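You operate a simulated robot arm through the tools that you are given. There is no shell and no other tool. Be economical: measure what you need, move in short steps, check, and stop when the job is done.

The job below is to be done with a simulated robot arm. You get a single attempt, and the scene is never put back.

TASK
Clamp the green grip in the vice and scrub its top clean.
Fine: Use the sponge and put it back; open the vice again after scrubbing. What is to be rubbed or washed off counts as gone when no trace of it is left.

Only the result counts: the job must be done as asked and must still hold three seconds after the hand-in. Knocking over, shifting, dropping, spilling or breaking anything else fails it.

THE ROBOT
A 6-joint arm with a fingered hand, fixed in place. Base frame: the origin is at the foot of the arm, x ahead of it, y to its left, z up; the work surface is at about z = 860. Readings come in mm, degrees, newtons and seconds.
With the tool pointing down near the work surface it reaches from about 340 to 740 mm from the base axis. Its first joint turns from -115.0 to 115.0 degrees. Payload 4 kg.
The TCP is the grasp point between the finger pads, 26 mm short of the fingertips. In the tool frame z runs along the fingers and y along their closing line. The gripper opens to 132 mm. The gripper's body begins 73 mm behind the TCP. The gripper is a hand of 4 fingers: y runs from the thumb to the fingers, the wrist lies at [0, 0, -239] in the tool frame, and closing takes about 1.5 s.
Orientation is that of the tool frame in the base frame, as a unit quaternion [w, x, y, z]. With the fingers straight down and closing along the base's y, the tool's x points along the base's -x, its y along +y and its z along -z.

THE INTERFACE
- The arm moves only by the tool send_rows. Its argument "targets" is a list of rows, each an object of numbers (a shift or turn left out is 0, a gripper value left out holds the last): "dx", "dy", "dz": the shift along the tool's x, y, z in m; "wx", "wy", "wz": the turn, a rotation vector about the tool's x, y, z in degrees; "gripper": the opening, from 0 (shut) to 1 (fully open). In form: [{"dx": .., "dy": .., "dz": .., "wx": .., "wy": .., "wz": .., "gripper": ..}, ...]. A call has 1 to 8 rows; each row shifts and turns the commanded pose from where the row before left it, along the tool's axes as they then stand. Rows are played at 5 a second. More than 50 mm and 8.6 degrees between two rows, or a gripper value outside its range, and nothing of the call is played. Where a pose cannot be reached the arm comes as near as it can. A force on the tool above 40 N (or 10 N above the force at the start of the call, whichever is more), or a blocked arm, ends the call early, and 0.2 s more pass. The fingers move at their own pace (about 153 mm/s each) and stop on an object; they squeeze with about 22 N. The grip force told is the motor's: it shows also when the fingers shut on nothing. Time passes only in rows, and 0.2 s behind the last, so rows that do not move let the fingers close. The reply holds the time, the measured pose of the TCP, the force on the tool along the base axes, the opening and the grip force, in the units named above and with some noise, with the torque about the TCP (base axes, N m) and any sound that the robot's microphone picked up.
- Cameras (640 x 400 px; columns grow to the right, rows downward): "scene" is fixed at [219.2, 649.7, 1485.7]; the picture's right is [-0.86, -0.50, 0.00], its down [-0.38, 0.66, -0.64] and it looks along [0.32, -0.56, -0.76] (base axes); focal length 227 px, centre (320, 200). "wrist" rides on the gripper at [68, 2, -97] in the tool frame; the picture's right is [-0.03, 1.00, 0.00], its down [-0.82, -0.02, -0.58] and it looks along [-0.58, -0.01, 0.82] (tool axes); focal length 270 px, centre (320, 200).
- snapshot(camera): a new picture of that camera. It takes no simulated time.
- lift_body(by): slides the trunk up (or, below 0, down) by that many mm; the arm rides with it, the base frame stays. It gives what a move gives, with no picture.
- preshape(shape): the hand has 4 fingers and takes this shape, open, in about a second: jaw (thumb against the fingers, like two jaws); tri (thumb and two fingers); tip (a fingertip pinch); poke (one finger out to press); point (the index stretched); flat (the hand flat); cup (the hand cupped); fist (a fist). The gripper value then closes the fingers along that shape, each until it touches; the sizes above hold for jaw. It gives what a move gives, with no picture.
- probe_pixels(camera, pixels): for up to 12 pixels [column, row] of the newest picture of that camera ("zoom" is the newest enlarged one), the place [x, y, z] in the base frame of the surface seen there, good to about 2 mm. It takes no simulated time.
- close_up(camera, box): a new picture of the part [left, top, right, bottom] of that camera's present view, enlarged. It takes no simulated time.
- finish_job(): hands the job in; it is judged then, once.

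Keep the steps short. Do not move on a guess: measure, check each grasp and each placing, and mend mistakes. In all there are 80 turns and 46 pictures (those below and enlarged ones count). Leave the gripper open and the arm clear of the work at the hand-in unless told otherwise, and finish with a single line.

The tools are called after "Request:" by a JSON object that holds its "api" and its "payload". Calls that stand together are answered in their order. send_rows: Moves the arm, as the interface text tells. Its arguments: {"type":"object","properties":{"targets":{"type":"array","items":{"type":"object","properties":{"dx":{"type":"number"},"dy":{"type":"number"},"dz":{"type":"number"},"wx":{"type":"number"},"wy":{"type":"number"},"wz":{"type":"number"},"gripper":{"type":"number"}}}}},"required":["targets"]} The other tools are called the same way: lift_body (by) slides the trunk up or down; preshape (shape) gives the hand a shape; snapshot (camera) takes a picture; probe_pixels (camera, pixels) gives the place of the surface under pixels of a picture; close_up (camera, box) takes an enlarged picture of a part of a camera's view; finish_job () hands the job in.

At the start:

```text
time_s: 0.0
position: [418.9, 295.6, 1255.8]
orientation: [0.0, 0.0, 1.0, 0.0]
ft_force: [-0.1, 0.6, 0.8]
moment: [-0.03, 0.03, 0.03]
width: 131.7
finger_force: 0.0
shape: jaw
trunk travel left (down, up): [-925.0, 65.0]
```

scene: 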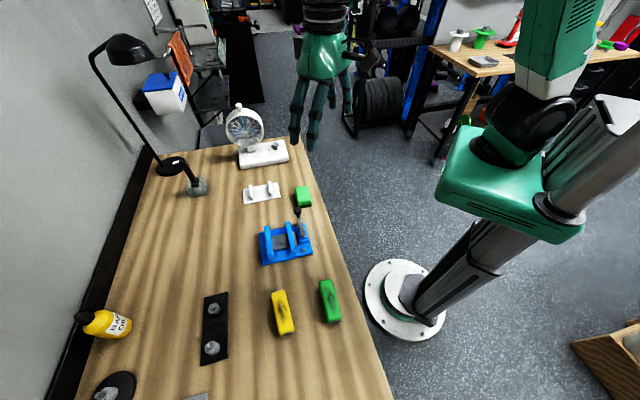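
wrist: 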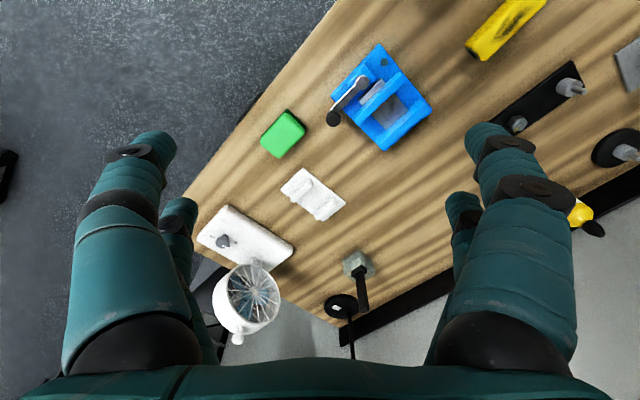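

I see a blue vice near (285,242), a green block near (302,196), and a yellow and a green grip near (282,312) and (330,300). I'll enlarge these areas first.

Request:
{"api": "close_up", "payload": {"camera": "scene", "box": [220, 170, 340, 275]}}

Request:
{"api": "close_up", "payload": {"camera": "scene", "box": [250, 265, 360, 345]}}

Request:
{"api": "probe_pixels", "payload": {"camera": "scene", "pixels": [[302, 190], [300, 204], [325, 283], [329, 300], [334, 318], [282, 312], [280, 242], [265, 245], [293, 238], [303, 234], [262, 192], [340, 345]]}}

```text
3.81 times, centred on (280, 222) of scene
```

zoom: 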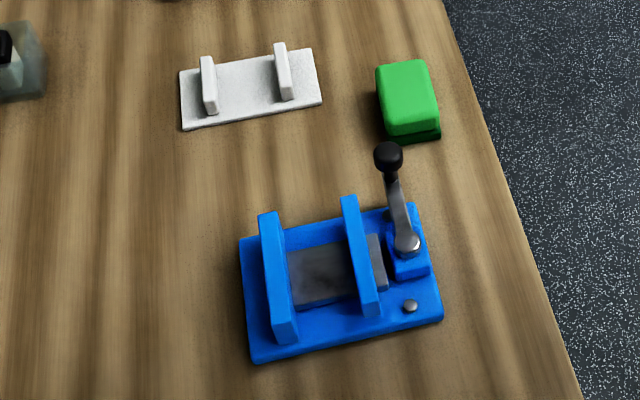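

```text
5.00 times, centred on (305, 305) of scene
```

zoom: 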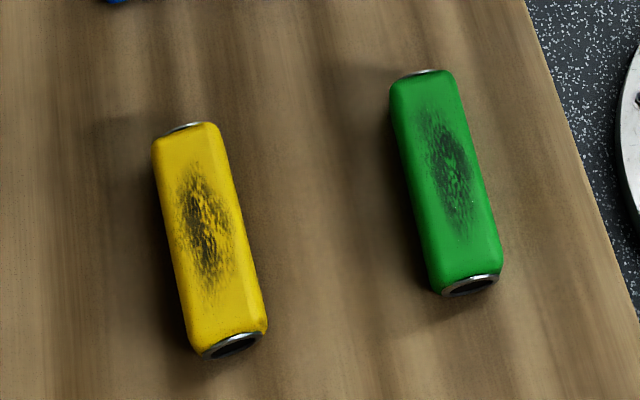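

```text
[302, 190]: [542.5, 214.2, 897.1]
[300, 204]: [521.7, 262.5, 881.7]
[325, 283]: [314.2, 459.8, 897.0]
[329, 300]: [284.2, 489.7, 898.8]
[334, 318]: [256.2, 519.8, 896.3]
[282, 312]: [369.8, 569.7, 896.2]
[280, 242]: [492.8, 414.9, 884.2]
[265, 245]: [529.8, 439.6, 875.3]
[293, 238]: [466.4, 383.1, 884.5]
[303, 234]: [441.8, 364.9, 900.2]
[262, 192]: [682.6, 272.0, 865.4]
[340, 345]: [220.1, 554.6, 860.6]
```

The grip lies at about (285,490), with soil on its top. I'll measure its outline from this zoom before measuring the vice.

Request:
{"api": "probe_pixels", "payload": {"camera": "zoom", "pixels": [[395, 90], [450, 78], [435, 275], [495, 262], [424, 74], [470, 280], [416, 182], [475, 165], [446, 170], [436, 284], [432, 115], [462, 225]]}}

Request:
{"api": "close_up", "payload": {"camera": "scene", "box": [250, 200, 330, 275]}}

```text
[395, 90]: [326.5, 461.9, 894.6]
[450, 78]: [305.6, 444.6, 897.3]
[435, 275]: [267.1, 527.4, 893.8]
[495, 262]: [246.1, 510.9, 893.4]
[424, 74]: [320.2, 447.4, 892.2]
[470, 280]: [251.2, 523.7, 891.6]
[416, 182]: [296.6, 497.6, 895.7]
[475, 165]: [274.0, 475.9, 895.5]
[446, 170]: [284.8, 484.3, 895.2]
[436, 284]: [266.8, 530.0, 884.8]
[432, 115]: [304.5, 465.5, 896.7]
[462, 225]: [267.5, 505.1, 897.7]
```

```text
5.33 times, centred on (290, 238) of scene
```

zoom: 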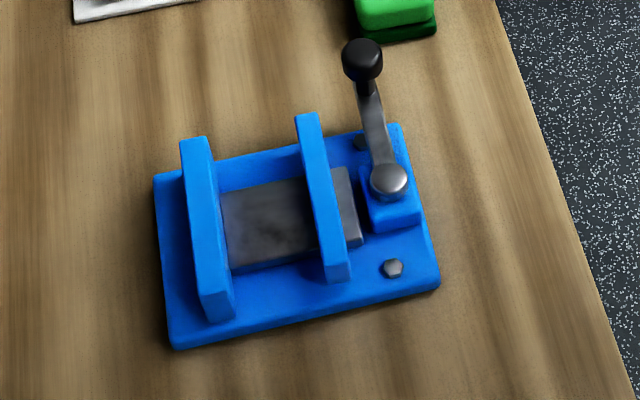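

Now I'll measure the vice: jaw tops, jaw inner faces, bed, pivot and knob.

Request:
{"api": "probe_pixels", "payload": {"camera": "zoom", "pixels": [[193, 142], [217, 300], [228, 250], [306, 120], [337, 270], [320, 190], [265, 220], [388, 180], [375, 130], [362, 52], [206, 140], [230, 300]]}}

Request:
{"api": "probe_pixels", "payload": {"camera": "zoom", "pixels": [[160, 180], [175, 340], [435, 280], [398, 130], [352, 200], [300, 120], [320, 270], [350, 265], [392, 268], [318, 118], [362, 72], [205, 305]]}}

```text
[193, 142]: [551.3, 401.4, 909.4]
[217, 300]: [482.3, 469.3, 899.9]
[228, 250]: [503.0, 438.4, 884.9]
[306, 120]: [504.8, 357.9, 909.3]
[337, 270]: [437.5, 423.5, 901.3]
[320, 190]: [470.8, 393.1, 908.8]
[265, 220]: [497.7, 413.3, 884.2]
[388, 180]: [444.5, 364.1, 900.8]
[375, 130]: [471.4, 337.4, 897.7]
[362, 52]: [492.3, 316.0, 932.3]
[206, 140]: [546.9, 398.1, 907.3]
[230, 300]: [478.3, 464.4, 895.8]
```

```text
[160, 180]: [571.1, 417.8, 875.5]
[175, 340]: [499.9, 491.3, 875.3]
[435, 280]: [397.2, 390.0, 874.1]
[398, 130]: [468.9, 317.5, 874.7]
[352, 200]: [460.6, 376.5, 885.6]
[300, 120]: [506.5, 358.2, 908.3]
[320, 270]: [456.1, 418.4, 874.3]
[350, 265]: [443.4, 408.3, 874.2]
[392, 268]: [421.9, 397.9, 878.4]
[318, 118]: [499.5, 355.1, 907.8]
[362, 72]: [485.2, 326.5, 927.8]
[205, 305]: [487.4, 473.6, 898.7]
```

The jaws lie along about 135°, the grip along about 132°, and the gap is about 51 mm. Before planning the grasp I'll check the hand's finger layout and the sponge.

Request:
{"api": "close_up", "payload": {"camera": "scene", "box": [260, 0, 400, 160]}}

Request:
{"api": "close_up", "payload": {"camera": "scene", "box": [280, 175, 325, 220]}}

Request:
{"api": "probe_pixels", "payload": {"camera": "zoom", "pixels": [[320, 190], [230, 120], [380, 100], [265, 300], [420, 270], [240, 200], [410, 180], [300, 110], [340, 280], [340, 330], [430, 320], [500, 100]]}}

```text
2.50 times, centred on (330, 80) of scene
```

zoom: 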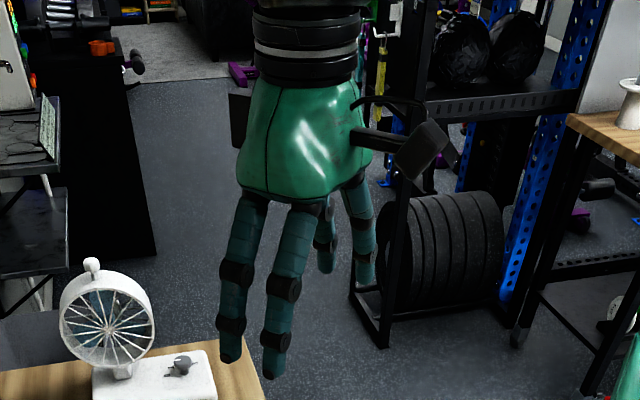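

```text
8.89 times, centred on (302, 198) of scene
```

zoom: 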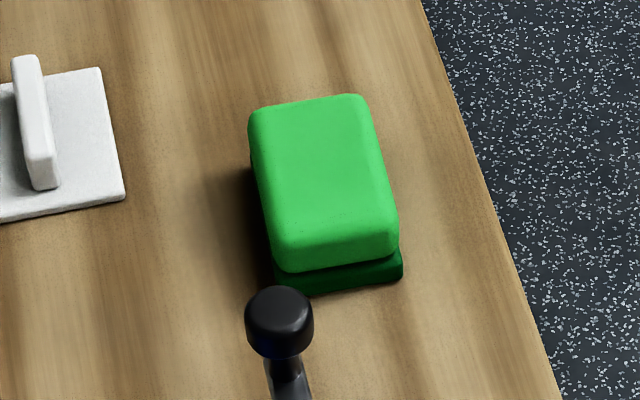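

```text
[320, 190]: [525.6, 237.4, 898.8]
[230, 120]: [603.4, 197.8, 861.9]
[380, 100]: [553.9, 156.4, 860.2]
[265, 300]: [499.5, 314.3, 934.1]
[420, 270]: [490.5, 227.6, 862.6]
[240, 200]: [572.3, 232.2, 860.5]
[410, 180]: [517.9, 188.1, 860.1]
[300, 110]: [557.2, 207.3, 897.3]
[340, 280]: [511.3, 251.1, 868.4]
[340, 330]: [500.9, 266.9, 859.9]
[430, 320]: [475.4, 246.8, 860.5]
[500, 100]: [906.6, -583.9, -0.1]
```

The hand has two fingers facing two. I'll grasp the grip across its width with only the fingertips, so the fingers stay above the jaws in the vice. First I turn the tool 48° at this height.

Request:
{"api": "send_rows", "payload": {"targets": [{"wz": 8, "gripper": 1}, {"wz": 8}, {"wz": 8}, {"wz": 8}, {"wz": 8}, {"wz": 8}, {}]}}

Request:
{"api": "send_rows", "payload": {"targets": [{"dx": 0.0462, "dy": 0.0059}, {"dx": 0.0462, "dy": 0.0059}, {"dx": 0.0462, "dy": 0.0059}, {"dx": 0.0462, "dy": 0.0059}, {"dx": 0.0462, "dy": 0.0059}, {}]}}

Request:
{"api": "send_rows", "payload": {"targets": [{"dz": 0.045}, {"dz": 0.045}, {"dz": 0.045}, {"dz": 0.045}, {"dz": 0.045}, {}]}}

Request:
{"api": "snapshot", "payload": {"camera": "wrist"}}

Request:
{"api": "snapshot", "payload": {"camera": "scene"}}

```text
time_s: 1.6
position: [417.2, 296.9, 1255.8]
orientation: [0.0, 0.408, 0.913, 0.0]
ft_force: [-0.5, 0.4, 1.3]
moment: [0.0, 0.02, 0.01]
width: 131.8
finger_force: 0.0
shape: jaw
trunk travel left (down, up): [-925.0, 65.0]
```

```text
time_s: 3.0
position: [286.7, 487.6, 1254.8]
orientation: [0.0, 0.407, 0.914, 0.0]
ft_force: [0.3, 0.4, 0.4]
moment: [-0.02, -0.01, -0.02]
width: 131.7
finger_force: 0.0
shape: jaw
trunk travel left (down, up): [-925.0, 65.0]
```

```text
time_s: 4.4
position: [286.1, 488.7, 1031.2]
orientation: [0.0, 0.406, 0.914, 0.0]
ft_force: [0.3, 0.1, 0.4]
moment: [0.02, -0.01, -0.01]
width: 132.0
finger_force: 0.1
shape: jaw
trunk travel left (down, up): [-925.0, 65.0]
```

```text
38 pictures are left
```

wrist: 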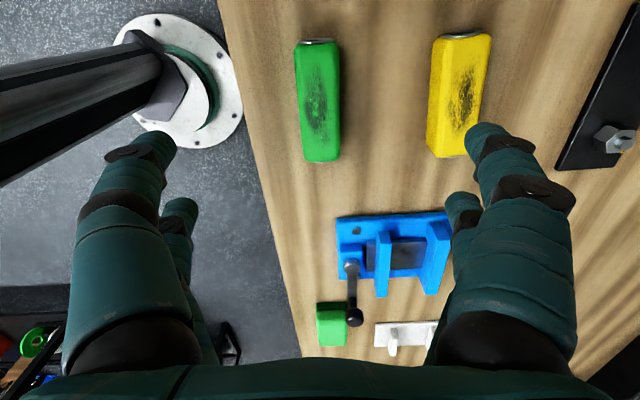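

```text
37 pictures are left
```

scene: 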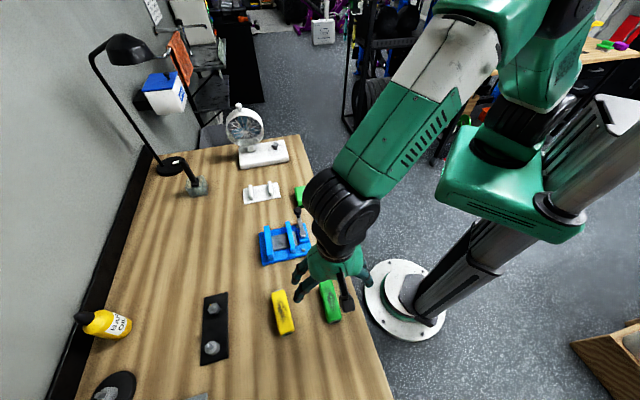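

The grip sits centred at about (317,100) in the wrist view. I'll measure it more finely from here, along with the vice and lever.

Request:
{"api": "probe_pixels", "payload": {"camera": "wrist", "pixels": [[298, 60], [336, 60], [304, 145], [338, 145], [318, 43], [321, 152], [318, 100], [299, 100], [338, 100]]}}

Request:
{"api": "close_up", "payload": {"camera": "wrist", "box": [310, 200, 460, 350]}}

Request:
{"api": "probe_pixels", "payload": {"camera": "zoom", "pixels": [[290, 230], [255, 300], [270, 170], [285, 350], [300, 150], [530, 200], [495, 90], [400, 170], [185, 290], [180, 440], [185, 505], [60, 480]]}}

```text
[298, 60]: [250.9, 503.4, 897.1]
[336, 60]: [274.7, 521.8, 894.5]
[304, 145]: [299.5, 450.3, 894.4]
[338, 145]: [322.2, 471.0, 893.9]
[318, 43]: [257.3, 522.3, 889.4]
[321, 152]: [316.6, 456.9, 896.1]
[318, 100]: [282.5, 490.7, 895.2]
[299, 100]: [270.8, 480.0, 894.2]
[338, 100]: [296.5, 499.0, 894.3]
```

```text
2.67 times, centred on (385, 275) of wrist
```

zoom: 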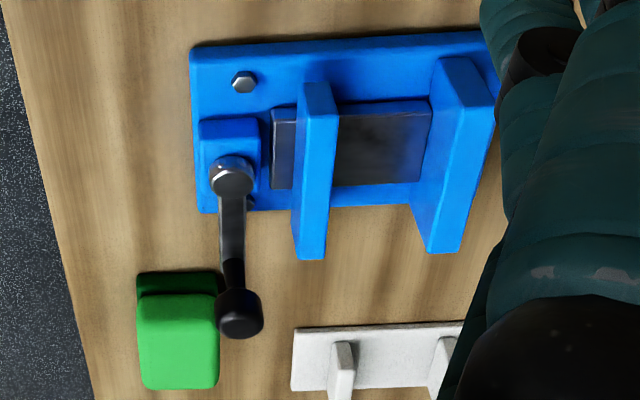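

```text
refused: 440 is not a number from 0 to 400
```

The grip's centre is about (285.5, 489.5), and the TCP is already above it. I'll probe the vice again with valid pixels.

Request:
{"api": "probe_pixels", "payload": {"camera": "zoom", "pixels": [[334, 110], [326, 240], [336, 150], [304, 100], [440, 70], [485, 80], [427, 130], [418, 195], [380, 145], [330, 90], [232, 180], [238, 310]]}}

```text
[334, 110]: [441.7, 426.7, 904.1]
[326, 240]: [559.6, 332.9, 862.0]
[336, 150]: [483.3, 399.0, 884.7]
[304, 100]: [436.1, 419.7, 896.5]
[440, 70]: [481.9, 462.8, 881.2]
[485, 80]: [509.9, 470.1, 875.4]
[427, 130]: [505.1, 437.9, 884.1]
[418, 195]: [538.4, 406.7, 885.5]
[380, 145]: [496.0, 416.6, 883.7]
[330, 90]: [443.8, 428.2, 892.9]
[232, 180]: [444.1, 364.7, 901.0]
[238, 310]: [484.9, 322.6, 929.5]
```

The vice centre comes out at about (494, 414), with the gap from m≈616 to 667.5 along the diagonal and bed z≈884. I lower to TCP z≈913, which puts the tips about 10 mm below the grip's top, and close.

Request:
{"api": "send_rows", "payload": {"targets": [{"dz": 0.04}, {"dz": 0.04}, {"dz": 0.025}, {"dz": 0.0132}, {}]}}

Request:
{"api": "send_rows", "payload": {"targets": [{"gripper": 0.45}, {}, {"gripper": 0}, {}, {}, {}, {}, {}]}}

Request:
{"api": "snapshot", "payload": {"camera": "wrist"}}

```text
time_s: 5.6
position: [286.1, 487.2, 910.4]
orientation: [0.0, 0.407, 0.913, 0.0]
ft_force: [0.2, 0.2, -0.5]
moment: [-0.03, -0.06, -0.01]
width: 131.8
finger_force: 0.0
shape: jaw
trunk travel left (down, up): [-925.0, 65.0]
```

```text
time_s: 7.4
position: [286.3, 486.1, 911.4]
orientation: [0.0, 0.408, 0.913, 0.0]
ft_force: [-0.4, -0.7, 0.0]
moment: [0.01, 0.0, 0.03]
width: 30.2
finger_force: 21.7
shape: jaw
trunk travel left (down, up): [-925.0, 65.0]
```

```text
35 pictures are left
```

wrist: 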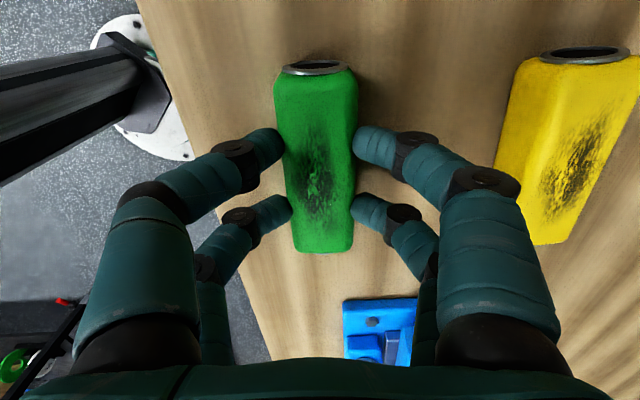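

Width reads 30.2 mm at 21.7 N, and the fingertips hold the grip's upper flanks. I'll lift 90 mm, turn -3° to 135°, and travel above the vice.

Request:
{"api": "send_rows", "payload": {"targets": [{"dz": -0.02}, {"dz": -0.035}, {"dz": -0.04, "wz": -3}, {}]}}

Request:
{"api": "send_rows", "payload": {"targets": [{"dx": -0.04, "dy": 0.019}, {"dx": -0.04, "dy": 0.019}, {"dx": -0.04, "dy": 0.019}, {"dx": -0.04, "dy": 0.019}, {"dx": -0.0413, "dy": 0.0199}, {}, {}]}}

Request:
{"api": "snapshot", "payload": {"camera": "wrist"}}

Request:
{"api": "snapshot", "payload": {"camera": "scene"}}

```text
time_s: 8.4
position: [285.8, 487.9, 1005.9]
orientation: [-0.001, 0.383, 0.924, 0.0]
ft_force: [-0.2, 0.4, -1.2]
moment: [-0.02, 0.03, 0.02]
width: 30.1
finger_force: 22.3
shape: jaw
trunk travel left (down, up): [-925.0, 65.0]
```

```text
time_s: 10.0
position: [493.2, 415.4, 1008.4]
orientation: [0.0, 0.383, 0.924, 0.0]
ft_force: [-0.5, -0.3, -0.9]
moment: [0.03, -0.02, 0.02]
width: 30.4
finger_force: 22.0
shape: jaw
trunk travel left (down, up): [-925.0, 65.0]
```

```text
34 pictures are left
```

wrist: 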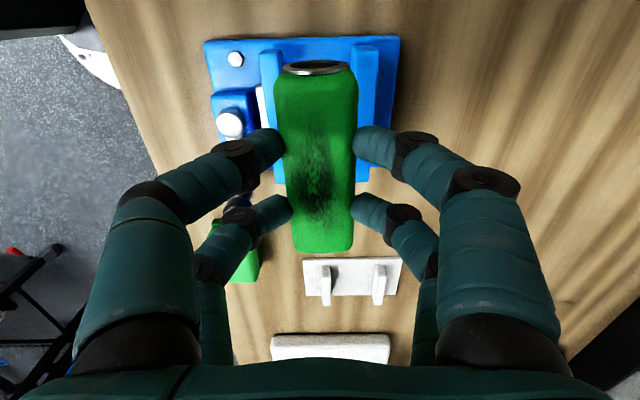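

```text
33 pictures are left
```

scene: 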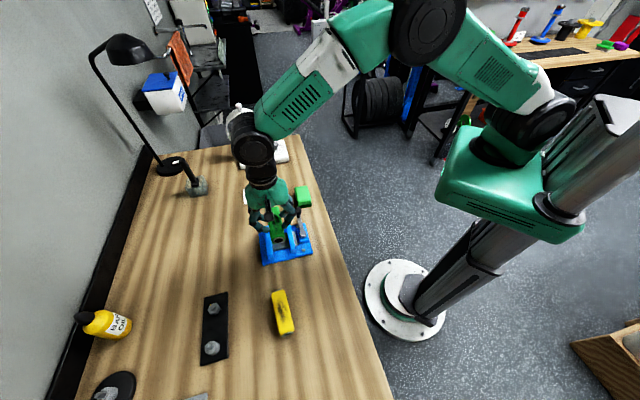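

The grip is held above the vice. I'll measure exactly where it is in the hand before lowering.

Request:
{"api": "probe_pixels", "payload": {"camera": "wrist", "pixels": [[277, 100], [357, 100], [292, 240], [350, 240], [318, 80], [322, 246], [318, 160], [277, 150], [272, 60], [363, 60], [310, 64], [373, 60]]}}

```text
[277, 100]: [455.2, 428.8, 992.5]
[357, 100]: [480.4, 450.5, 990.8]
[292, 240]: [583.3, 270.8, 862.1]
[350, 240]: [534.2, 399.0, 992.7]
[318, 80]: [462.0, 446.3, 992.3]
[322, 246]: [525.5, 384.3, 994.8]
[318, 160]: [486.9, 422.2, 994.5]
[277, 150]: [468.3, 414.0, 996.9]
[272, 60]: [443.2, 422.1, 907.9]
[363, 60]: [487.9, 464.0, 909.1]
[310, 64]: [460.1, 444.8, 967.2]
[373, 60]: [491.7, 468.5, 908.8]
```

The grip is centred at m≈642, t≈-56, so it matches the vice. Its bottom is about 51 mm below the TCP, so it should rest on the bed at TCP z≈935. I lower in steps.

Request:
{"api": "send_rows", "payload": {"targets": [{"dz": 0.03}, {"dz": 0.025}, {"dz": 0.01}, {}]}}

Request:
{"api": "send_rows", "payload": {"targets": [{"dz": 0.003}, {"dz": 0.002}, {"dz": 0.001}, {}]}}

Request:
{"api": "close_up", "payload": {"camera": "scene", "box": [235, 170, 335, 280]}}

```text
time_s: 11.0
position: [494.1, 413.9, 943.2]
orientation: [0.0, 0.383, 0.924, 0.001]
ft_force: [-0.4, 0.1, -0.8]
moment: [0.0, -0.01, 0.01]
width: 30.0
finger_force: 22.1
shape: jaw
trunk travel left (down, up): [-925.0, 65.0]
```

```text
time_s: 12.0
position: [496.2, 413.7, 936.0]
orientation: [0.0, 0.383, 0.924, 0.0]
ft_force: [-0.6, 0.2, -1.1]
moment: [0.04, 0.0, 0.01]
width: 30.0
finger_force: 21.8
shape: jaw
trunk travel left (down, up): [-925.0, 65.0]
```

```text
3.64 times, centred on (285, 225) of scene
```

zoom: 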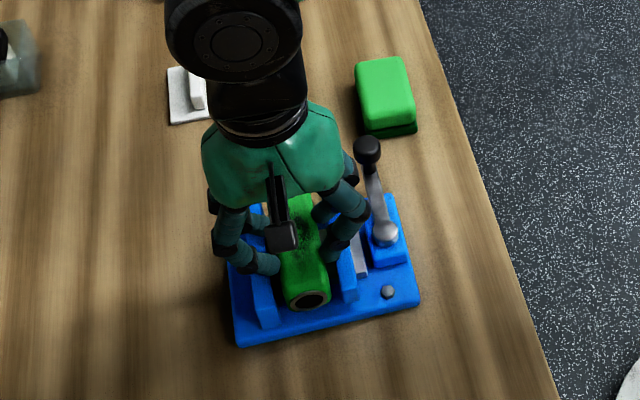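

No contact yet at z≈936. I go down in 1 mm steps until the force changes.

Request:
{"api": "send_rows", "payload": {"targets": [{"dz": 0.001}, {}]}}

Request:
{"api": "send_rows", "payload": {"targets": [{"dz": 0.001}, {}]}}

```text
time_s: 12.6
position: [495.8, 412.6, 934.1]
orientation: [0.0, 0.383, 0.924, 0.0]
ft_force: [0.4, 0.7, -1.4]
moment: [0.01, -0.01, -0.01]
width: 29.9
finger_force: 21.9
shape: jaw
trunk travel left (down, up): [-925.0, 65.0]
```

```text
time_s: 13.2
position: [496.2, 413.5, 933.6]
orientation: [0.0, 0.383, 0.924, 0.0]
ft_force: [-0.8, -0.9, 2.1]
moment: [-0.01, 0.11, 0.02]
width: 30.2
finger_force: 22.0
shape: jaw
trunk travel left (down, up): [-925.0, 65.0]
```

The vertical force went from -1.4 to +2.1 N, so the grip is resting on the bed. I open only to about 50 mm, which keeps clear of the lever, and lift.

Request:
{"api": "send_rows", "payload": {"targets": [{"gripper": 0.3}, {"gripper": 0.38}, {}, {}]}}

Request:
{"api": "send_rows", "payload": {"targets": [{"dz": -0.01}, {"dz": -0.04}, {"dz": -0.045}, {"dz": -0.045}, {}]}}

Request:
{"api": "snapshot", "payload": {"camera": "wrist"}}

```text
time_s: 14.2
position: [495.0, 412.9, 934.7]
orientation: [-0.001, 0.383, 0.924, 0.001]
ft_force: [0.4, 0.8, 5.3]
moment: [0.02, -0.06, 0.0]
width: 49.3
finger_force: 0.0
shape: jaw
trunk travel left (down, up): [-925.0, 65.0]
```

```text
time_s: 15.4
position: [496.3, 413.2, 1074.4]
orientation: [0.0, 0.382, 0.924, 0.0]
ft_force: [0.4, 0.8, -0.3]
moment: [-0.02, -0.01, -0.02]
width: 49.9
finger_force: 0.2
shape: jaw
trunk travel left (down, up): [-925.0, 65.0]
```

```text
31 pictures are left
```

wrist: 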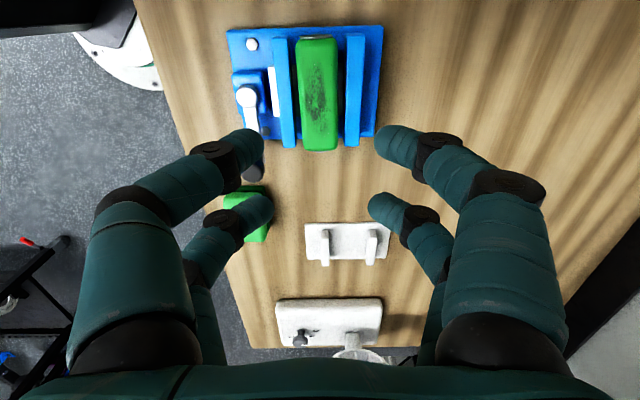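

The grip stands between the jaws at (318,92). Next is the lever, with its knob at about (490,318,930). I take the poke shape and look at where the finger is.

Request:
{"api": "preshape", "payload": {"shape": "poke"}}

Request:
{"api": "snapshot", "payload": {"camera": "wrist"}}

Request:
{"api": "close_up", "payload": {"camera": "scene", "box": [215, 120, 335, 280]}}

```text
time_s: 16.3
position: [496.6, 412.1, 1073.8]
orientation: [0.0, 0.383, 0.924, -0.001]
ft_force: [-0.3, -0.2, 0.4]
moment: [0.0, -0.01, -0.04]
width: 0.1
finger_force: 0.1
shape: poke
trunk travel left (down, up): [-925.0, 65.0]
```

```text
30 pictures are left
```

wrist: 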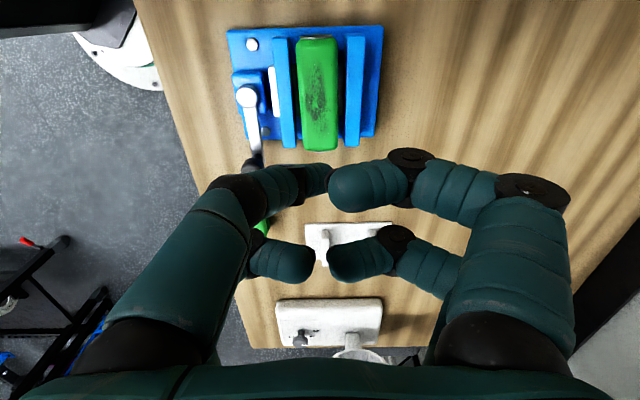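

```text
2.50 times, centred on (275, 200) of scene
```

zoom: 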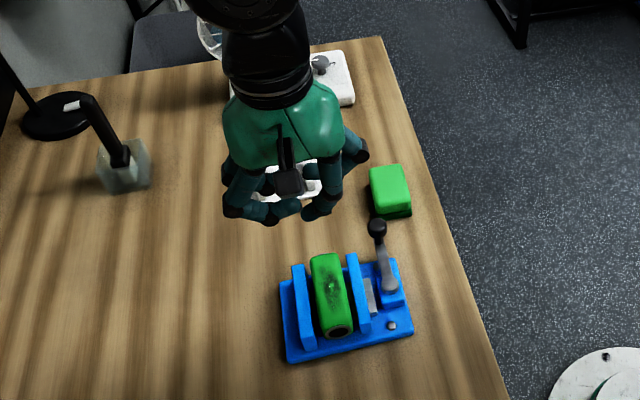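

The thumb-side front finger at (300,182) points down more than the others. I'll probe the fingers to locate the tip.

Request:
{"api": "probe_pixels", "payload": {"camera": "wrist", "pixels": [[325, 180], [312, 178], [275, 185], [235, 190], [345, 185], [405, 165], [290, 265], [355, 262], [318, 190], [250, 168]]}}

Request:
{"api": "probe_pixels", "payload": {"camera": "zoom", "pixels": [[315, 210], [287, 208], [260, 212], [308, 218], [330, 195], [270, 220], [234, 210]]}}

```text
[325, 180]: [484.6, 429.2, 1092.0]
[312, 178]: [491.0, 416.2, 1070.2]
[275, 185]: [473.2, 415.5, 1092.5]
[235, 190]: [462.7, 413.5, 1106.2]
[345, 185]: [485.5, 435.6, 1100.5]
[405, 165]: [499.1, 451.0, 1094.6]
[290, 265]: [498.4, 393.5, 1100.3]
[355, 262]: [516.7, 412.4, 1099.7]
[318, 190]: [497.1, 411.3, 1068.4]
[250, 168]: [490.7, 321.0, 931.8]
```

```text
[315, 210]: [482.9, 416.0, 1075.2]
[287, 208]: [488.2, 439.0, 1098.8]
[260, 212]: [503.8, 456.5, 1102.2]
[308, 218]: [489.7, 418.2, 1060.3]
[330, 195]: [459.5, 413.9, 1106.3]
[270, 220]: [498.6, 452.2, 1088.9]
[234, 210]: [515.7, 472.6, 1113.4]
```

The poke finger is short and slanted. I'll try "point", since a straight index would give a cleaner push.

Request:
{"api": "preshape", "payload": {"shape": "point"}}

Request:
{"api": "snapshot", "payload": {"camera": "wrist"}}

Request:
{"api": "close_up", "payload": {"camera": "scene", "box": [215, 120, 335, 280]}}

```text
time_s: 17.2
position: [496.4, 413.2, 1074.0]
orientation: [0.0, 0.383, 0.924, 0.001]
ft_force: [0.2, -0.4, 2.3]
moment: [0.01, -0.04, -0.01]
width: 0.0
finger_force: 0.1
shape: point
trunk travel left (down, up): [-925.0, 65.0]
```

```text
28 pictures are left
```

wrist: 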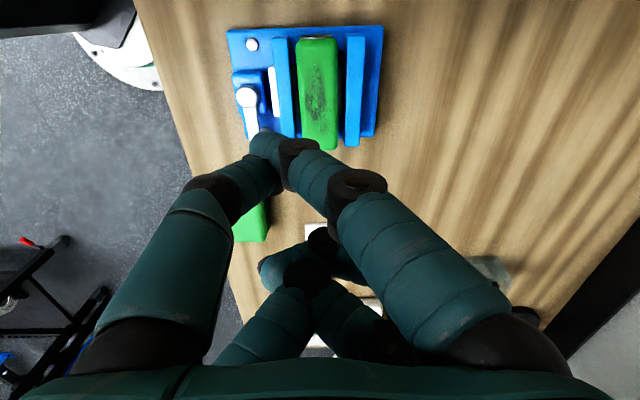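

```text
2.50 times, centred on (275, 200) of scene
```

zoom: 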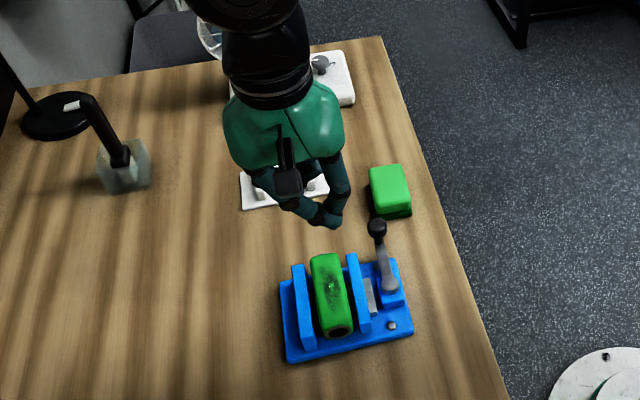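

"Point" crosses the fingers, which is no use here. I'll try "tip": a two-finger pinch could take the knob and follow its arc.

Request:
{"api": "preshape", "payload": {"shape": "tip"}}

Request:
{"api": "snapshot", "payload": {"camera": "wrist"}}

Request:
{"api": "close_up", "payload": {"camera": "scene", "box": [215, 120, 335, 280]}}

```text
time_s: 18.1
position: [496.1, 412.1, 1073.8]
orientation: [0.0, 0.383, 0.924, 0.0]
ft_force: [-0.6, 0.0, -0.7]
moment: [0.03, -0.05, 0.01]
width: 132.0
finger_force: 0.0
shape: tip
trunk travel left (down, up): [-925.0, 65.0]
```

```text
26 pictures are left
```

wrist: 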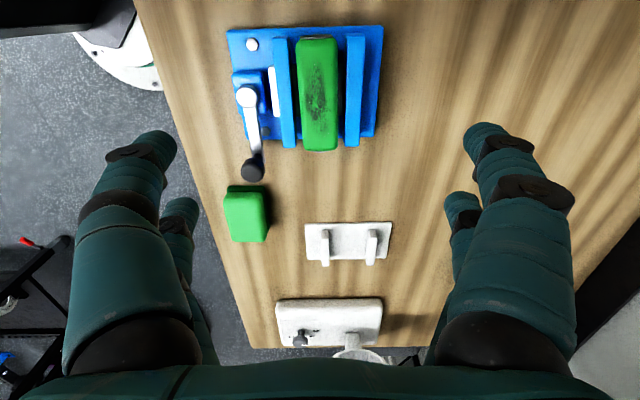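

```text
2.50 times, centred on (275, 200) of scene
```

zoom: 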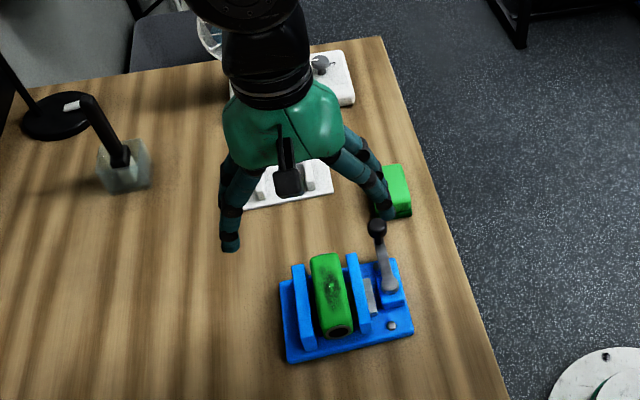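

It opens just like jaw. I'll measure the knob and sponge here, then close to 30% to see which fingers move.

Request:
{"api": "probe_pixels", "payload": {"camera": "wrist", "pixels": [[252, 170], [243, 170], [262, 170], [252, 179], [252, 161], [247, 97], [253, 135], [230, 195], [264, 192], [232, 240], [266, 240], [247, 215]]}}

Request:
{"api": "send_rows", "payload": {"targets": [{"gripper": 0.3}, {}, {}, {}, {}]}}

Request:
{"api": "snapshot", "payload": {"camera": "wrist"}}

```text
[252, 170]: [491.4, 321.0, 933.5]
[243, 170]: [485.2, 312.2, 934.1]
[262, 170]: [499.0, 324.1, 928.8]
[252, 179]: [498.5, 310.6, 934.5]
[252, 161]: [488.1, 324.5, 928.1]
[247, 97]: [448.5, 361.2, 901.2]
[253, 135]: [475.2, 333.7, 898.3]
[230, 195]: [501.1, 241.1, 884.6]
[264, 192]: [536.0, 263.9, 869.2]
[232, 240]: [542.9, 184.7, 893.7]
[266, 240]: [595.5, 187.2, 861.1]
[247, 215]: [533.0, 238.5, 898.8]
```

```text
time_s: 19.3
position: [496.3, 412.4, 1073.9]
orientation: [-0.001, 0.384, 0.924, 0.0]
ft_force: [-0.6, 0.3, -0.5]
moment: [0.01, -0.02, 0.03]
width: 40.0
finger_force: 0.0
shape: tip
trunk travel left (down, up): [-925.0, 65.0]
```

```text
24 pictures are left
```

wrist: 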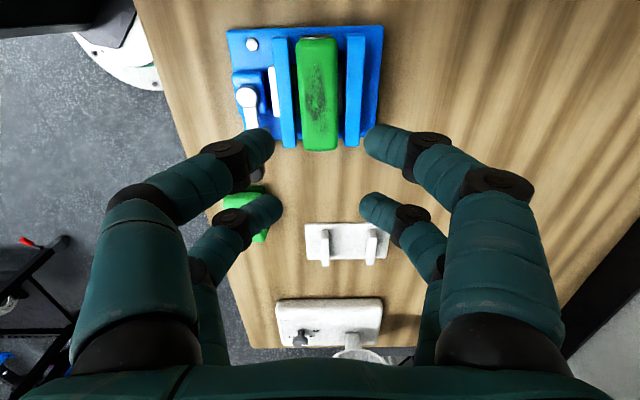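

All four close alike. I can straddle the knob with the front pair only, so I'll measure the fingertip offsets.

Request:
{"api": "probe_pixels", "payload": {"camera": "wrist", "pixels": [[262, 145], [252, 140], [378, 142], [392, 140], [270, 207], [262, 212], [372, 205], [385, 208], [222, 160], [430, 150]]}}

```text
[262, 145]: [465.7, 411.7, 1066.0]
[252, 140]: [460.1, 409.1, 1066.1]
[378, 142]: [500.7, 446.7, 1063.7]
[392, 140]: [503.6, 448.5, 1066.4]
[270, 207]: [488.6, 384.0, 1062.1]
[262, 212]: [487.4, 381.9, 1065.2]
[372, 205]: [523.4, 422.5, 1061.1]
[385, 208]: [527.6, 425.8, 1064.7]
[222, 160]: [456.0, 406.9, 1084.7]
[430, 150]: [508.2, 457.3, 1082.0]
```

The front fingers sit at about tool x=+17. I move so the front pair straddles the knob (centre about m=573, t=-124), then descend to TCP z≈940.

Request:
{"api": "send_rows", "payload": {"targets": [{"dx": -0.041, "dy": -0.0348}, {"dx": -0.0407, "dy": -0.0347}, {}, {"dz": 0.045}, {"dz": 0.03}, {}]}}

Request:
{"api": "snapshot", "payload": {"camera": "wrist"}}

Request:
{"api": "close_up", "payload": {"camera": "scene", "box": [235, 130, 335, 270]}}

```text
refused: row 1 steps farther than a row can; nothing moved
```

```text
23 pictures are left
```

wrist: 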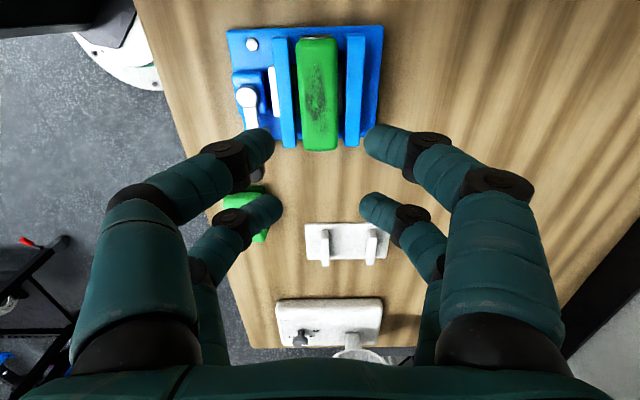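

```text
2.86 times, centred on (285, 200) of scene
```

zoom: 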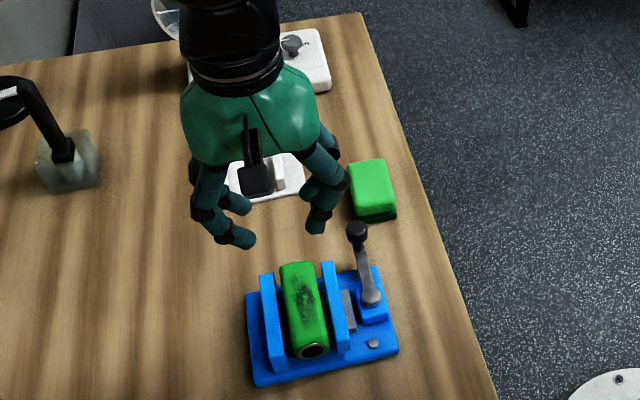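

The step was too long and nothing moved. I'll repeat it in smaller rows.

Request:
{"api": "send_rows", "payload": {"targets": [{"dx": -0.0273, "dy": -0.0232}, {"dx": -0.0272, "dy": -0.0232}, {"dx": -0.0272, "dy": -0.0231}, {}, {"dz": 0.045}, {"dz": 0.035}, {}]}}

Request:
{"api": "snapshot", "payload": {"camera": "wrist"}}

```text
time_s: 20.9
position: [504.8, 306.5, 994.4]
orientation: [0.0, 0.383, 0.924, 0.0]
ft_force: [0.1, 0.3, -0.2]
moment: [-0.01, 0.0, -0.02]
width: 39.8
finger_force: 0.1
shape: tip
trunk travel left (down, up): [-925.0, 65.0]
```

```text
21 pictures are left
```

wrist: 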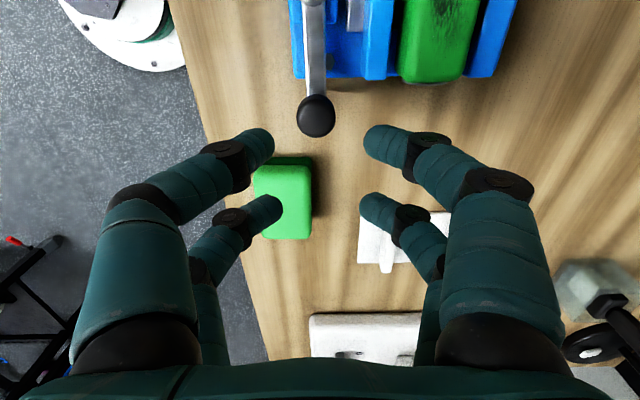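

The knob at (316,115) is centred between the fingers. I descend 54 mm to z≈940.

Request:
{"api": "send_rows", "payload": {"targets": [{"dz": 0.025}, {"dz": 0.02}, {"dz": 0.009}, {}]}}

Request:
{"api": "snapshot", "payload": {"camera": "wrist"}}

```text
time_s: 21.9
position: [504.3, 306.0, 938.8]
orientation: [0.0, 0.383, 0.924, 0.001]
ft_force: [0.3, 0.6, -0.2]
moment: [0.05, -0.01, 0.0]
width: 39.7
finger_force: 0.1
shape: tip
trunk travel left (down, up): [-925.0, 65.0]
```

```text
20 pictures are left
```

wrist: 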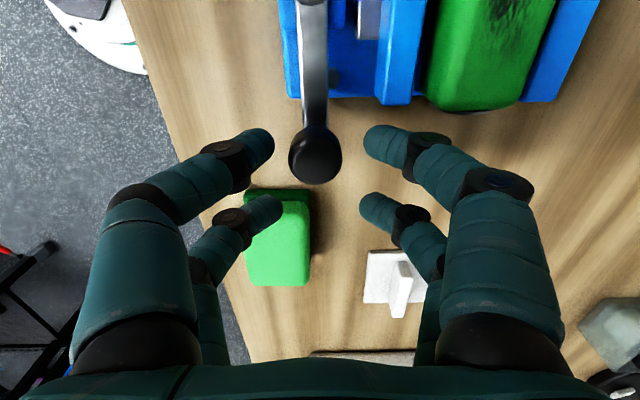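

The knob sits between the front pair. I close to about 26 mm to take up slack, then try a 16° swing about the pivot toward -m, away from the jaws, watching the force.

Request:
{"api": "send_rows", "payload": {"targets": [{"gripper": 0.19}, {}, {}, {"dx": 0.0008, "dy": -0.0117, "wz": 8}, {"dx": 0.0008, "dy": -0.0117, "wz": 8}, {}]}}

Request:
{"api": "snapshot", "payload": {"camera": "wrist"}}

```text
time_s: 23.3
position: [486.2, 292.5, 939.2]
orientation: [0.0, 0.508, 0.861, -0.001]
ft_force: [0.3, 1.0, 0.0]
moment: [0.01, 0.0, 0.0]
width: 25.5
finger_force: 0.1
shape: tip
trunk travel left (down, up): [-925.0, 65.0]
```

```text
19 pictures are left
```

wrist: 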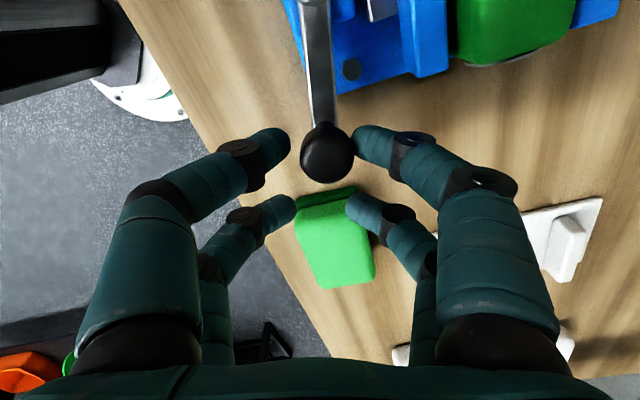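

The lever follows with almost no force. I continue the swing.

Request:
{"api": "send_rows", "payload": {"targets": [{"dx": 0.0008, "dy": -0.0117, "wz": 8}, {"dx": 0.0008, "dy": -0.0117, "wz": 8}, {"dx": 0.0008, "dy": -0.0117, "wz": 8}, {"dx": 0.0008, "dy": -0.0117, "wz": 8}, {}]}}

Request:
{"api": "snapshot", "payload": {"camera": "scene"}}

```text
time_s: 24.5
position: [441.1, 281.2, 940.6]
orientation: [0.001, 0.726, 0.688, 0.0]
ft_force: [0.1, 0.4, 0.1]
moment: [0.04, -0.03, -0.03]
width: 25.5
finger_force: 0.2
shape: tip
trunk travel left (down, up): [-925.0, 65.0]
```

```text
18 pictures are left
```

scene: 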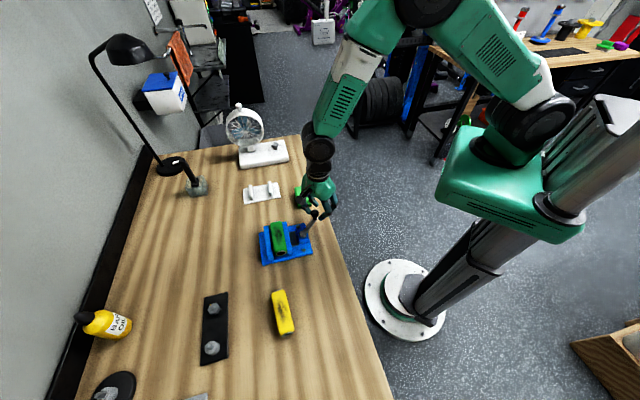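

The lever is about 48° round and the moving jaw is closing on the grip. I go on until it resists.

Request:
{"api": "send_rows", "payload": {"targets": [{"dx": 0.0008, "dy": -0.0117, "wz": 8}, {"dx": 0.0008, "dy": -0.0117, "wz": 8}, {"dx": 0.0008, "dy": -0.0117, "wz": 8}, {}]}}

Request:
{"api": "close_up", "payload": {"camera": "scene", "box": [245, 180, 345, 275]}}

```text
time_s: 25.5
position: [407.2, 290.4, 941.2]
orientation: [-0.001, 0.853, 0.522, 0.001]
ft_force: [2.7, -0.8, 1.9]
moment: [0.02, -0.06, -0.03]
width: 25.5
finger_force: 0.0
shape: tip
trunk travel left (down, up): [-925.0, 65.0]
```

```text
4.21 times, centred on (295, 228) of scene
```

zoom: 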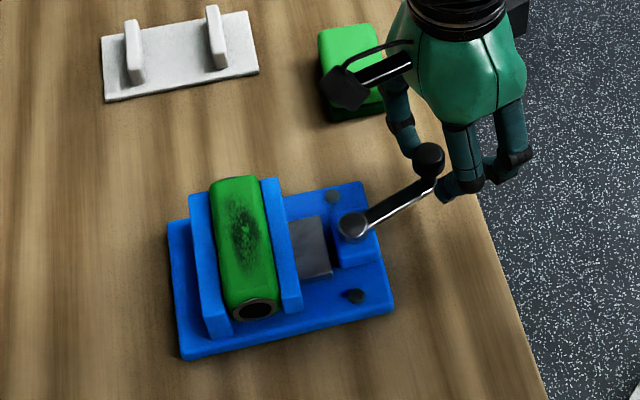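

The jaw now touches the grip. I swing further until clear resistance, to make sure it is clamped.

Request:
{"api": "send_rows", "payload": {"targets": [{"dx": 0.0008, "dy": -0.0117, "wz": 8}, {}]}}

Request:
{"api": "send_rows", "payload": {"targets": [{"dx": 0.0004, "dy": -0.0059, "wz": 4}, {}]}}

Request:
{"api": "close_up", "payload": {"camera": "scene", "box": [245, 180, 345, 275]}}

```text
time_s: 26.1
position: [397.2, 296.5, 940.5]
orientation: [0.0, 0.887, 0.461, 0.001]
ft_force: [8.0, -0.2, 3.4]
moment: [0.01, -0.27, 0.04]
width: 27.3
finger_force: 0.2
shape: tip
trunk travel left (down, up): [-925.0, 65.0]
```

```text
time_s: 26.7
position: [394.2, 300.2, 939.9]
orientation: [0.001, 0.903, 0.43, 0.0]
ft_force: [10.8, -0.1, 2.5]
moment: [-0.04, -0.3, 0.05]
width: 28.8
finger_force: 0.0
shape: tip
trunk travel left (down, up): [-925.0, 65.0]
```

```text
4.21 times, centred on (295, 228) of scene
```

zoom: 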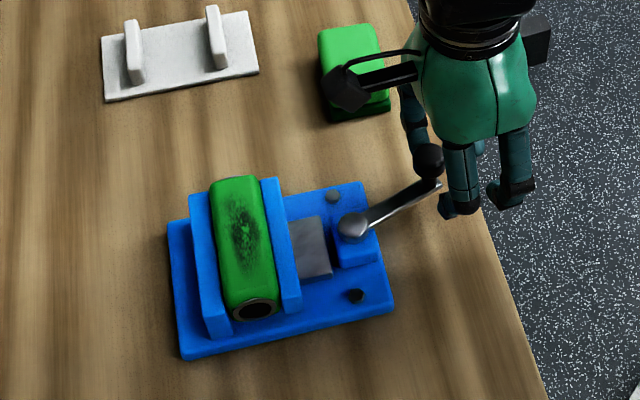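

Force rises to 10.8 N while the lever stays still, so the vice is clamped. I back off a little, lift clear, and check that the lever holds.

Request:
{"api": "send_rows", "payload": {"targets": [{"dx": 0.0004, "dy": 0.0088, "wz": -6}, {"gripper": 0.26}, {}, {"dz": -0.03}, {"dz": -0.04}, {"dz": -0.04}, {}]}}

Request:
{"api": "close_up", "payload": {"camera": "scene", "box": [245, 180, 345, 275]}}

Request:
{"api": "probe_pixels", "payload": {"camera": "zoom", "pixels": [[427, 155], [352, 222], [215, 195], [252, 185], [228, 295], [270, 285], [240, 235], [350, 35], [325, 85], [372, 75], [385, 100], [348, 65]]}}

```text
time_s: 28.3
position: [399.7, 295.5, 1051.1]
orientation: [0.0, 0.879, 0.478, 0.0]
ft_force: [0.0, 0.1, -0.7]
moment: [0.03, 0.02, 0.0]
width: 33.9
finger_force: 0.0
shape: tip
trunk travel left (down, up): [-925.0, 65.0]
```

```text
4.21 times, centred on (295, 228) of scene
```

zoom: 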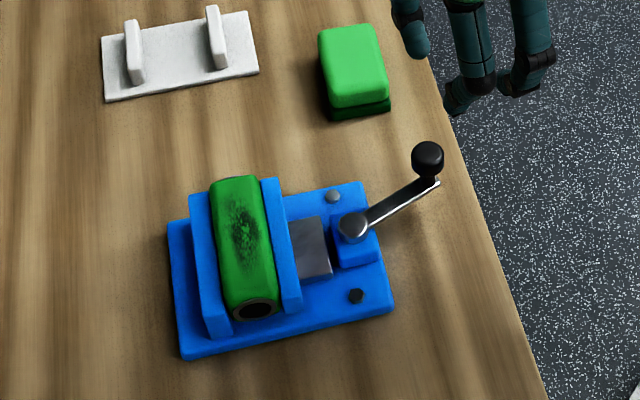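

```text
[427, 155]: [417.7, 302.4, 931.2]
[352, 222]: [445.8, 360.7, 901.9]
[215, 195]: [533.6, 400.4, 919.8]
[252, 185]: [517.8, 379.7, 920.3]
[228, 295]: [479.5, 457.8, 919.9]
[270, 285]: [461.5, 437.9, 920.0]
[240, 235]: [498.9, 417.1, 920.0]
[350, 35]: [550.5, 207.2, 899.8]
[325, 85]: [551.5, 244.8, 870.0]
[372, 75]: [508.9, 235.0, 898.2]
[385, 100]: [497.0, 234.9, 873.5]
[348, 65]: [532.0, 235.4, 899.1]
```

The vice holds and the grip's top is at z≈920, centred about (498,419). Next is the sponge, with its top centre at about (532,235,899). I set the jaw shape, turn back to 45° up here and move above it.

Request:
{"api": "send_rows", "payload": {"targets": [{"wz": -8}, {"wz": -8}, {"wz": -8}, {"wz": -8}, {"wz": -8}, {"wz": -8}, {"wz": -8}, {"wz": -8}]}}

Request:
{"api": "send_rows", "payload": {"targets": [{"wz": -7}, {"wz": -7}, {"dx": -0.034, "dy": 0.0126}, {"dx": -0.034, "dy": 0.0126}, {"dx": -0.034, "dy": 0.0126}, {"dx": -0.034, "dy": 0.0126}, {}]}}

Request:
{"api": "preshape", "payload": {"shape": "jaw"}}

Request:
{"api": "snapshot", "payload": {"camera": "wrist"}}

```text
time_s: 30.1
position: [398.9, 295.0, 1048.9]
orientation: [0.0, 0.491, 0.871, 0.0]
ft_force: [-0.3, -0.4, -0.3]
moment: [-0.02, 0.01, 0.01]
width: 34.1
finger_force: 0.0
shape: tip
trunk travel left (down, up): [-925.0, 65.0]
```

```text
time_s: 31.7
position: [531.0, 233.3, 1051.7]
orientation: [0.0, 0.382, 0.924, 0.0]
ft_force: [1.3, 0.2, -0.8]
moment: [0.0, 0.02, 0.02]
width: 34.2
finger_force: 0.1
shape: tip
trunk travel left (down, up): [-925.0, 65.0]
```

```text
time_s: 32.6
position: [531.5, 232.4, 1051.1]
orientation: [0.0, 0.382, 0.924, -0.001]
ft_force: [0.4, -0.1, 0.6]
moment: [0.0, 0.0, 0.02]
width: 131.8
finger_force: 0.0
shape: jaw
trunk travel left (down, up): [-925.0, 65.0]
```

```text
14 pictures are left
```

wrist: 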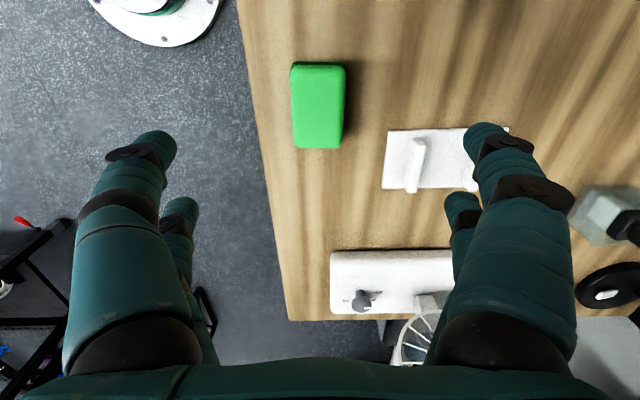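

I'll measure the sponge outline and the neighbouring holder.

Request:
{"api": "probe_pixels", "payload": {"camera": "wrist", "pixels": [[293, 72], [342, 72], [296, 142], [339, 142], [318, 68], [318, 145], [293, 105], [343, 105], [318, 105], [388, 160], [412, 165], [318, 63]]}}

```text
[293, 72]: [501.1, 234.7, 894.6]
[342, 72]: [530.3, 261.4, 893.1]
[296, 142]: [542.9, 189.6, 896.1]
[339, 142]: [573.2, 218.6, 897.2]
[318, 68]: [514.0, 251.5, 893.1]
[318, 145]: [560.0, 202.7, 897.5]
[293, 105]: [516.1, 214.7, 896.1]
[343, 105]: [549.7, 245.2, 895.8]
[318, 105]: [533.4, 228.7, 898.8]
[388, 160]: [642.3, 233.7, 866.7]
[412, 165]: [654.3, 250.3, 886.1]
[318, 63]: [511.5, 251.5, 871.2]
```

The sponge is 45×68 mm, aligned at 45°, and centred at (536,226.5). I open to about 90 mm, shift, and descend to TCP z≈900.

Request:
{"api": "send_rows", "payload": {"targets": [{"gripper": 0.66, "dx": -0.0075, "dy": -0.0008}, {}, {"dz": 0.045}, {"dz": 0.045}, {"dz": 0.04}, {"dz": 0.021}, {}]}}

Request:
{"api": "send_rows", "payload": {"targets": [{"gripper": 0.45}, {"gripper": 0}, {}, {}, {}, {}, {}]}}

Request:
{"api": "snapshot", "payload": {"camera": "wrist"}}

```text
time_s: 34.2
position: [535.3, 228.3, 899.6]
orientation: [0.0, 0.383, 0.924, -0.001]
ft_force: [-0.5, -0.4, 0.5]
moment: [0.0, 0.05, 0.0]
width: 87.4
finger_force: 0.1
shape: jaw
trunk travel left (down, up): [-925.0, 65.0]
```

```text
time_s: 35.8
position: [534.2, 229.3, 899.8]
orientation: [0.0, 0.382, 0.924, 0.0]
ft_force: [0.4, 0.6, 0.1]
moment: [0.02, 0.0, 0.0]
width: 42.9
finger_force: 21.9
shape: jaw
trunk travel left (down, up): [-925.0, 65.0]
```

```text
13 pictures are left
```

wrist: 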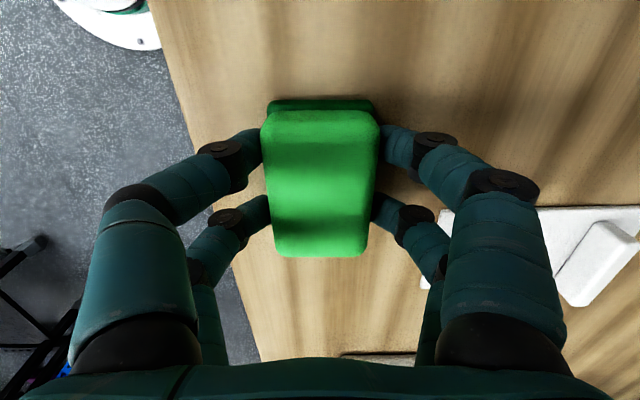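

The sponge is held (42.9 mm, 21.9 N). Its home is TCP (535,228.6,900). I lift 100 mm and move over the grip.

Request:
{"api": "send_rows", "payload": {"targets": [{"dz": -0.02}, {"dz": -0.04}, {"dz": -0.04}, {}]}}

Request:
{"api": "send_rows", "payload": {"targets": [{"dx": 0.0325, "dy": 0.0218}, {"dx": 0.0325, "dy": 0.0218}, {"dx": 0.0325, "dy": 0.0218}, {"dx": 0.0325, "dy": 0.0218}, {"dx": 0.0325, "dy": 0.0218}, {}, {"dz": 0.025}, {}]}}

```text
time_s: 36.8
position: [533.3, 227.0, 1000.1]
orientation: [0.0, 0.383, 0.924, -0.001]
ft_force: [-0.4, 0.1, -0.1]
moment: [-0.02, 0.0, 0.01]
width: 43.0
finger_force: 21.4
shape: jaw
trunk travel left (down, up): [-925.0, 65.0]
```

```text
time_s: 38.6
position: [497.2, 419.1, 973.7]
orientation: [0.0, 0.383, 0.924, 0.0]
ft_force: [0.3, 0.3, -0.3]
moment: [-0.03, 0.01, 0.0]
width: 43.0
finger_force: 22.0
shape: jaw
trunk travel left (down, up): [-925.0, 65.0]
```

I'm above the grip and feel my way down to contact, expected near TCP z≈960.

Request:
{"api": "send_rows", "payload": {"targets": [{"dz": 0.008}, {"dz": 0.003}, {}]}}

Request:
{"api": "send_rows", "payload": {"targets": [{"dz": 0.002}, {}]}}

Request:
{"api": "send_rows", "payload": {"targets": [{"dz": 0.002}, {}]}}

```text
time_s: 39.4
position: [497.1, 419.0, 963.8]
orientation: [0.001, 0.383, 0.924, 0.0]
ft_force: [0.0, 0.5, -0.3]
moment: [0.0, -0.01, -0.03]
width: 43.2
finger_force: 22.1
shape: jaw
trunk travel left (down, up): [-925.0, 65.0]
```

```text
time_s: 40.0
position: [498.1, 419.4, 960.1]
orientation: [0.0, 0.383, 0.924, 0.0]
ft_force: [0.4, -0.4, -0.1]
moment: [0.0, 0.0, -0.04]
width: 43.3
finger_force: 21.8
shape: jaw
trunk travel left (down, up): [-925.0, 65.0]
```

```text
time_s: 40.6
position: [497.8, 419.9, 958.4]
orientation: [0.001, 0.382, 0.924, 0.0]
ft_force: [0.4, -0.1, -0.4]
moment: [0.01, -0.04, -0.04]
width: 43.2
finger_force: 22.2
shape: jaw
trunk travel left (down, up): [-925.0, 65.0]
```

No contact yet, so I go down in 1 mm steps.

Request:
{"api": "send_rows", "payload": {"targets": [{"dz": 0.001}, {}]}}

Request:
{"api": "send_rows", "payload": {"targets": [{"dz": 0.001}, {}]}}

Request:
{"api": "send_rows", "payload": {"targets": [{"dz": 0.001}, {}]}}

```text
time_s: 41.2
position: [498.4, 420.3, 958.8]
orientation: [0.0, 0.382, 0.924, 0.0]
ft_force: [0.4, -1.1, 2.2]
moment: [-0.03, 0.08, -0.03]
width: 43.3
finger_force: 21.5
shape: jaw
trunk travel left (down, up): [-925.0, 65.0]
```

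```text
time_s: 41.8
position: [497.2, 420.0, 957.8]
orientation: [0.0, 0.383, 0.924, 0.0]
ft_force: [1.4, -0.2, 8.7]
moment: [-0.02, 0.06, 0.01]
width: 43.4
finger_force: 21.9
shape: jaw
trunk travel left (down, up): [-925.0, 65.0]
```

```text
time_s: 42.4
position: [497.4, 420.2, 958.7]
orientation: [0.001, 0.383, 0.924, 0.002]
ft_force: [1.9, 0.9, 16.1]
moment: [0.0, 0.05, 0.03]
width: 43.6
finger_force: 21.9
shape: jaw
trunk travel left (down, up): [-925.0, 65.0]
```

Contact force is 16 N, so I ease back 0.7 mm and rub back and forth along the grip.

Request:
{"api": "send_rows", "payload": {"targets": [{"dz": -0.0007}, {"dx": 0.012}, {"dx": -0.012}, {"dx": -0.012}, {"dx": 0.012}, {"dx": 0.012}, {"dx": -0.012}, {"dx": -0.012}]}}

Request:
{"api": "send_rows", "payload": {"targets": [{"dx": 0.012}, {"dx": 0.012, "dy": 0.004}, {"dx": -0.012}, {"dx": -0.012}, {"dx": 0.012, "dy": -0.008}, {"dx": 0.012}, {"dx": -0.012, "dy": 0.004}, {}]}}

```text
time_s: 44.2
position: [505.2, 411.4, 957.1]
orientation: [-0.001, 0.382, 0.924, 0.0]
ft_force: [-7.4, 5.3, 13.3]
moment: [0.17, 0.17, -0.02]
width: 43.4
finger_force: 22.3
shape: jaw
trunk travel left (down, up): [-925.0, 65.0]
```

```text
time_s: 46.0
position: [494.9, 421.1, 958.0]
orientation: [0.0, 0.382, 0.924, 0.0]
ft_force: [-8.7, 2.7, 12.2]
moment: [0.08, 0.24, 0.04]
width: 43.9
finger_force: 21.8
shape: jaw
trunk travel left (down, up): [-925.0, 65.0]
```

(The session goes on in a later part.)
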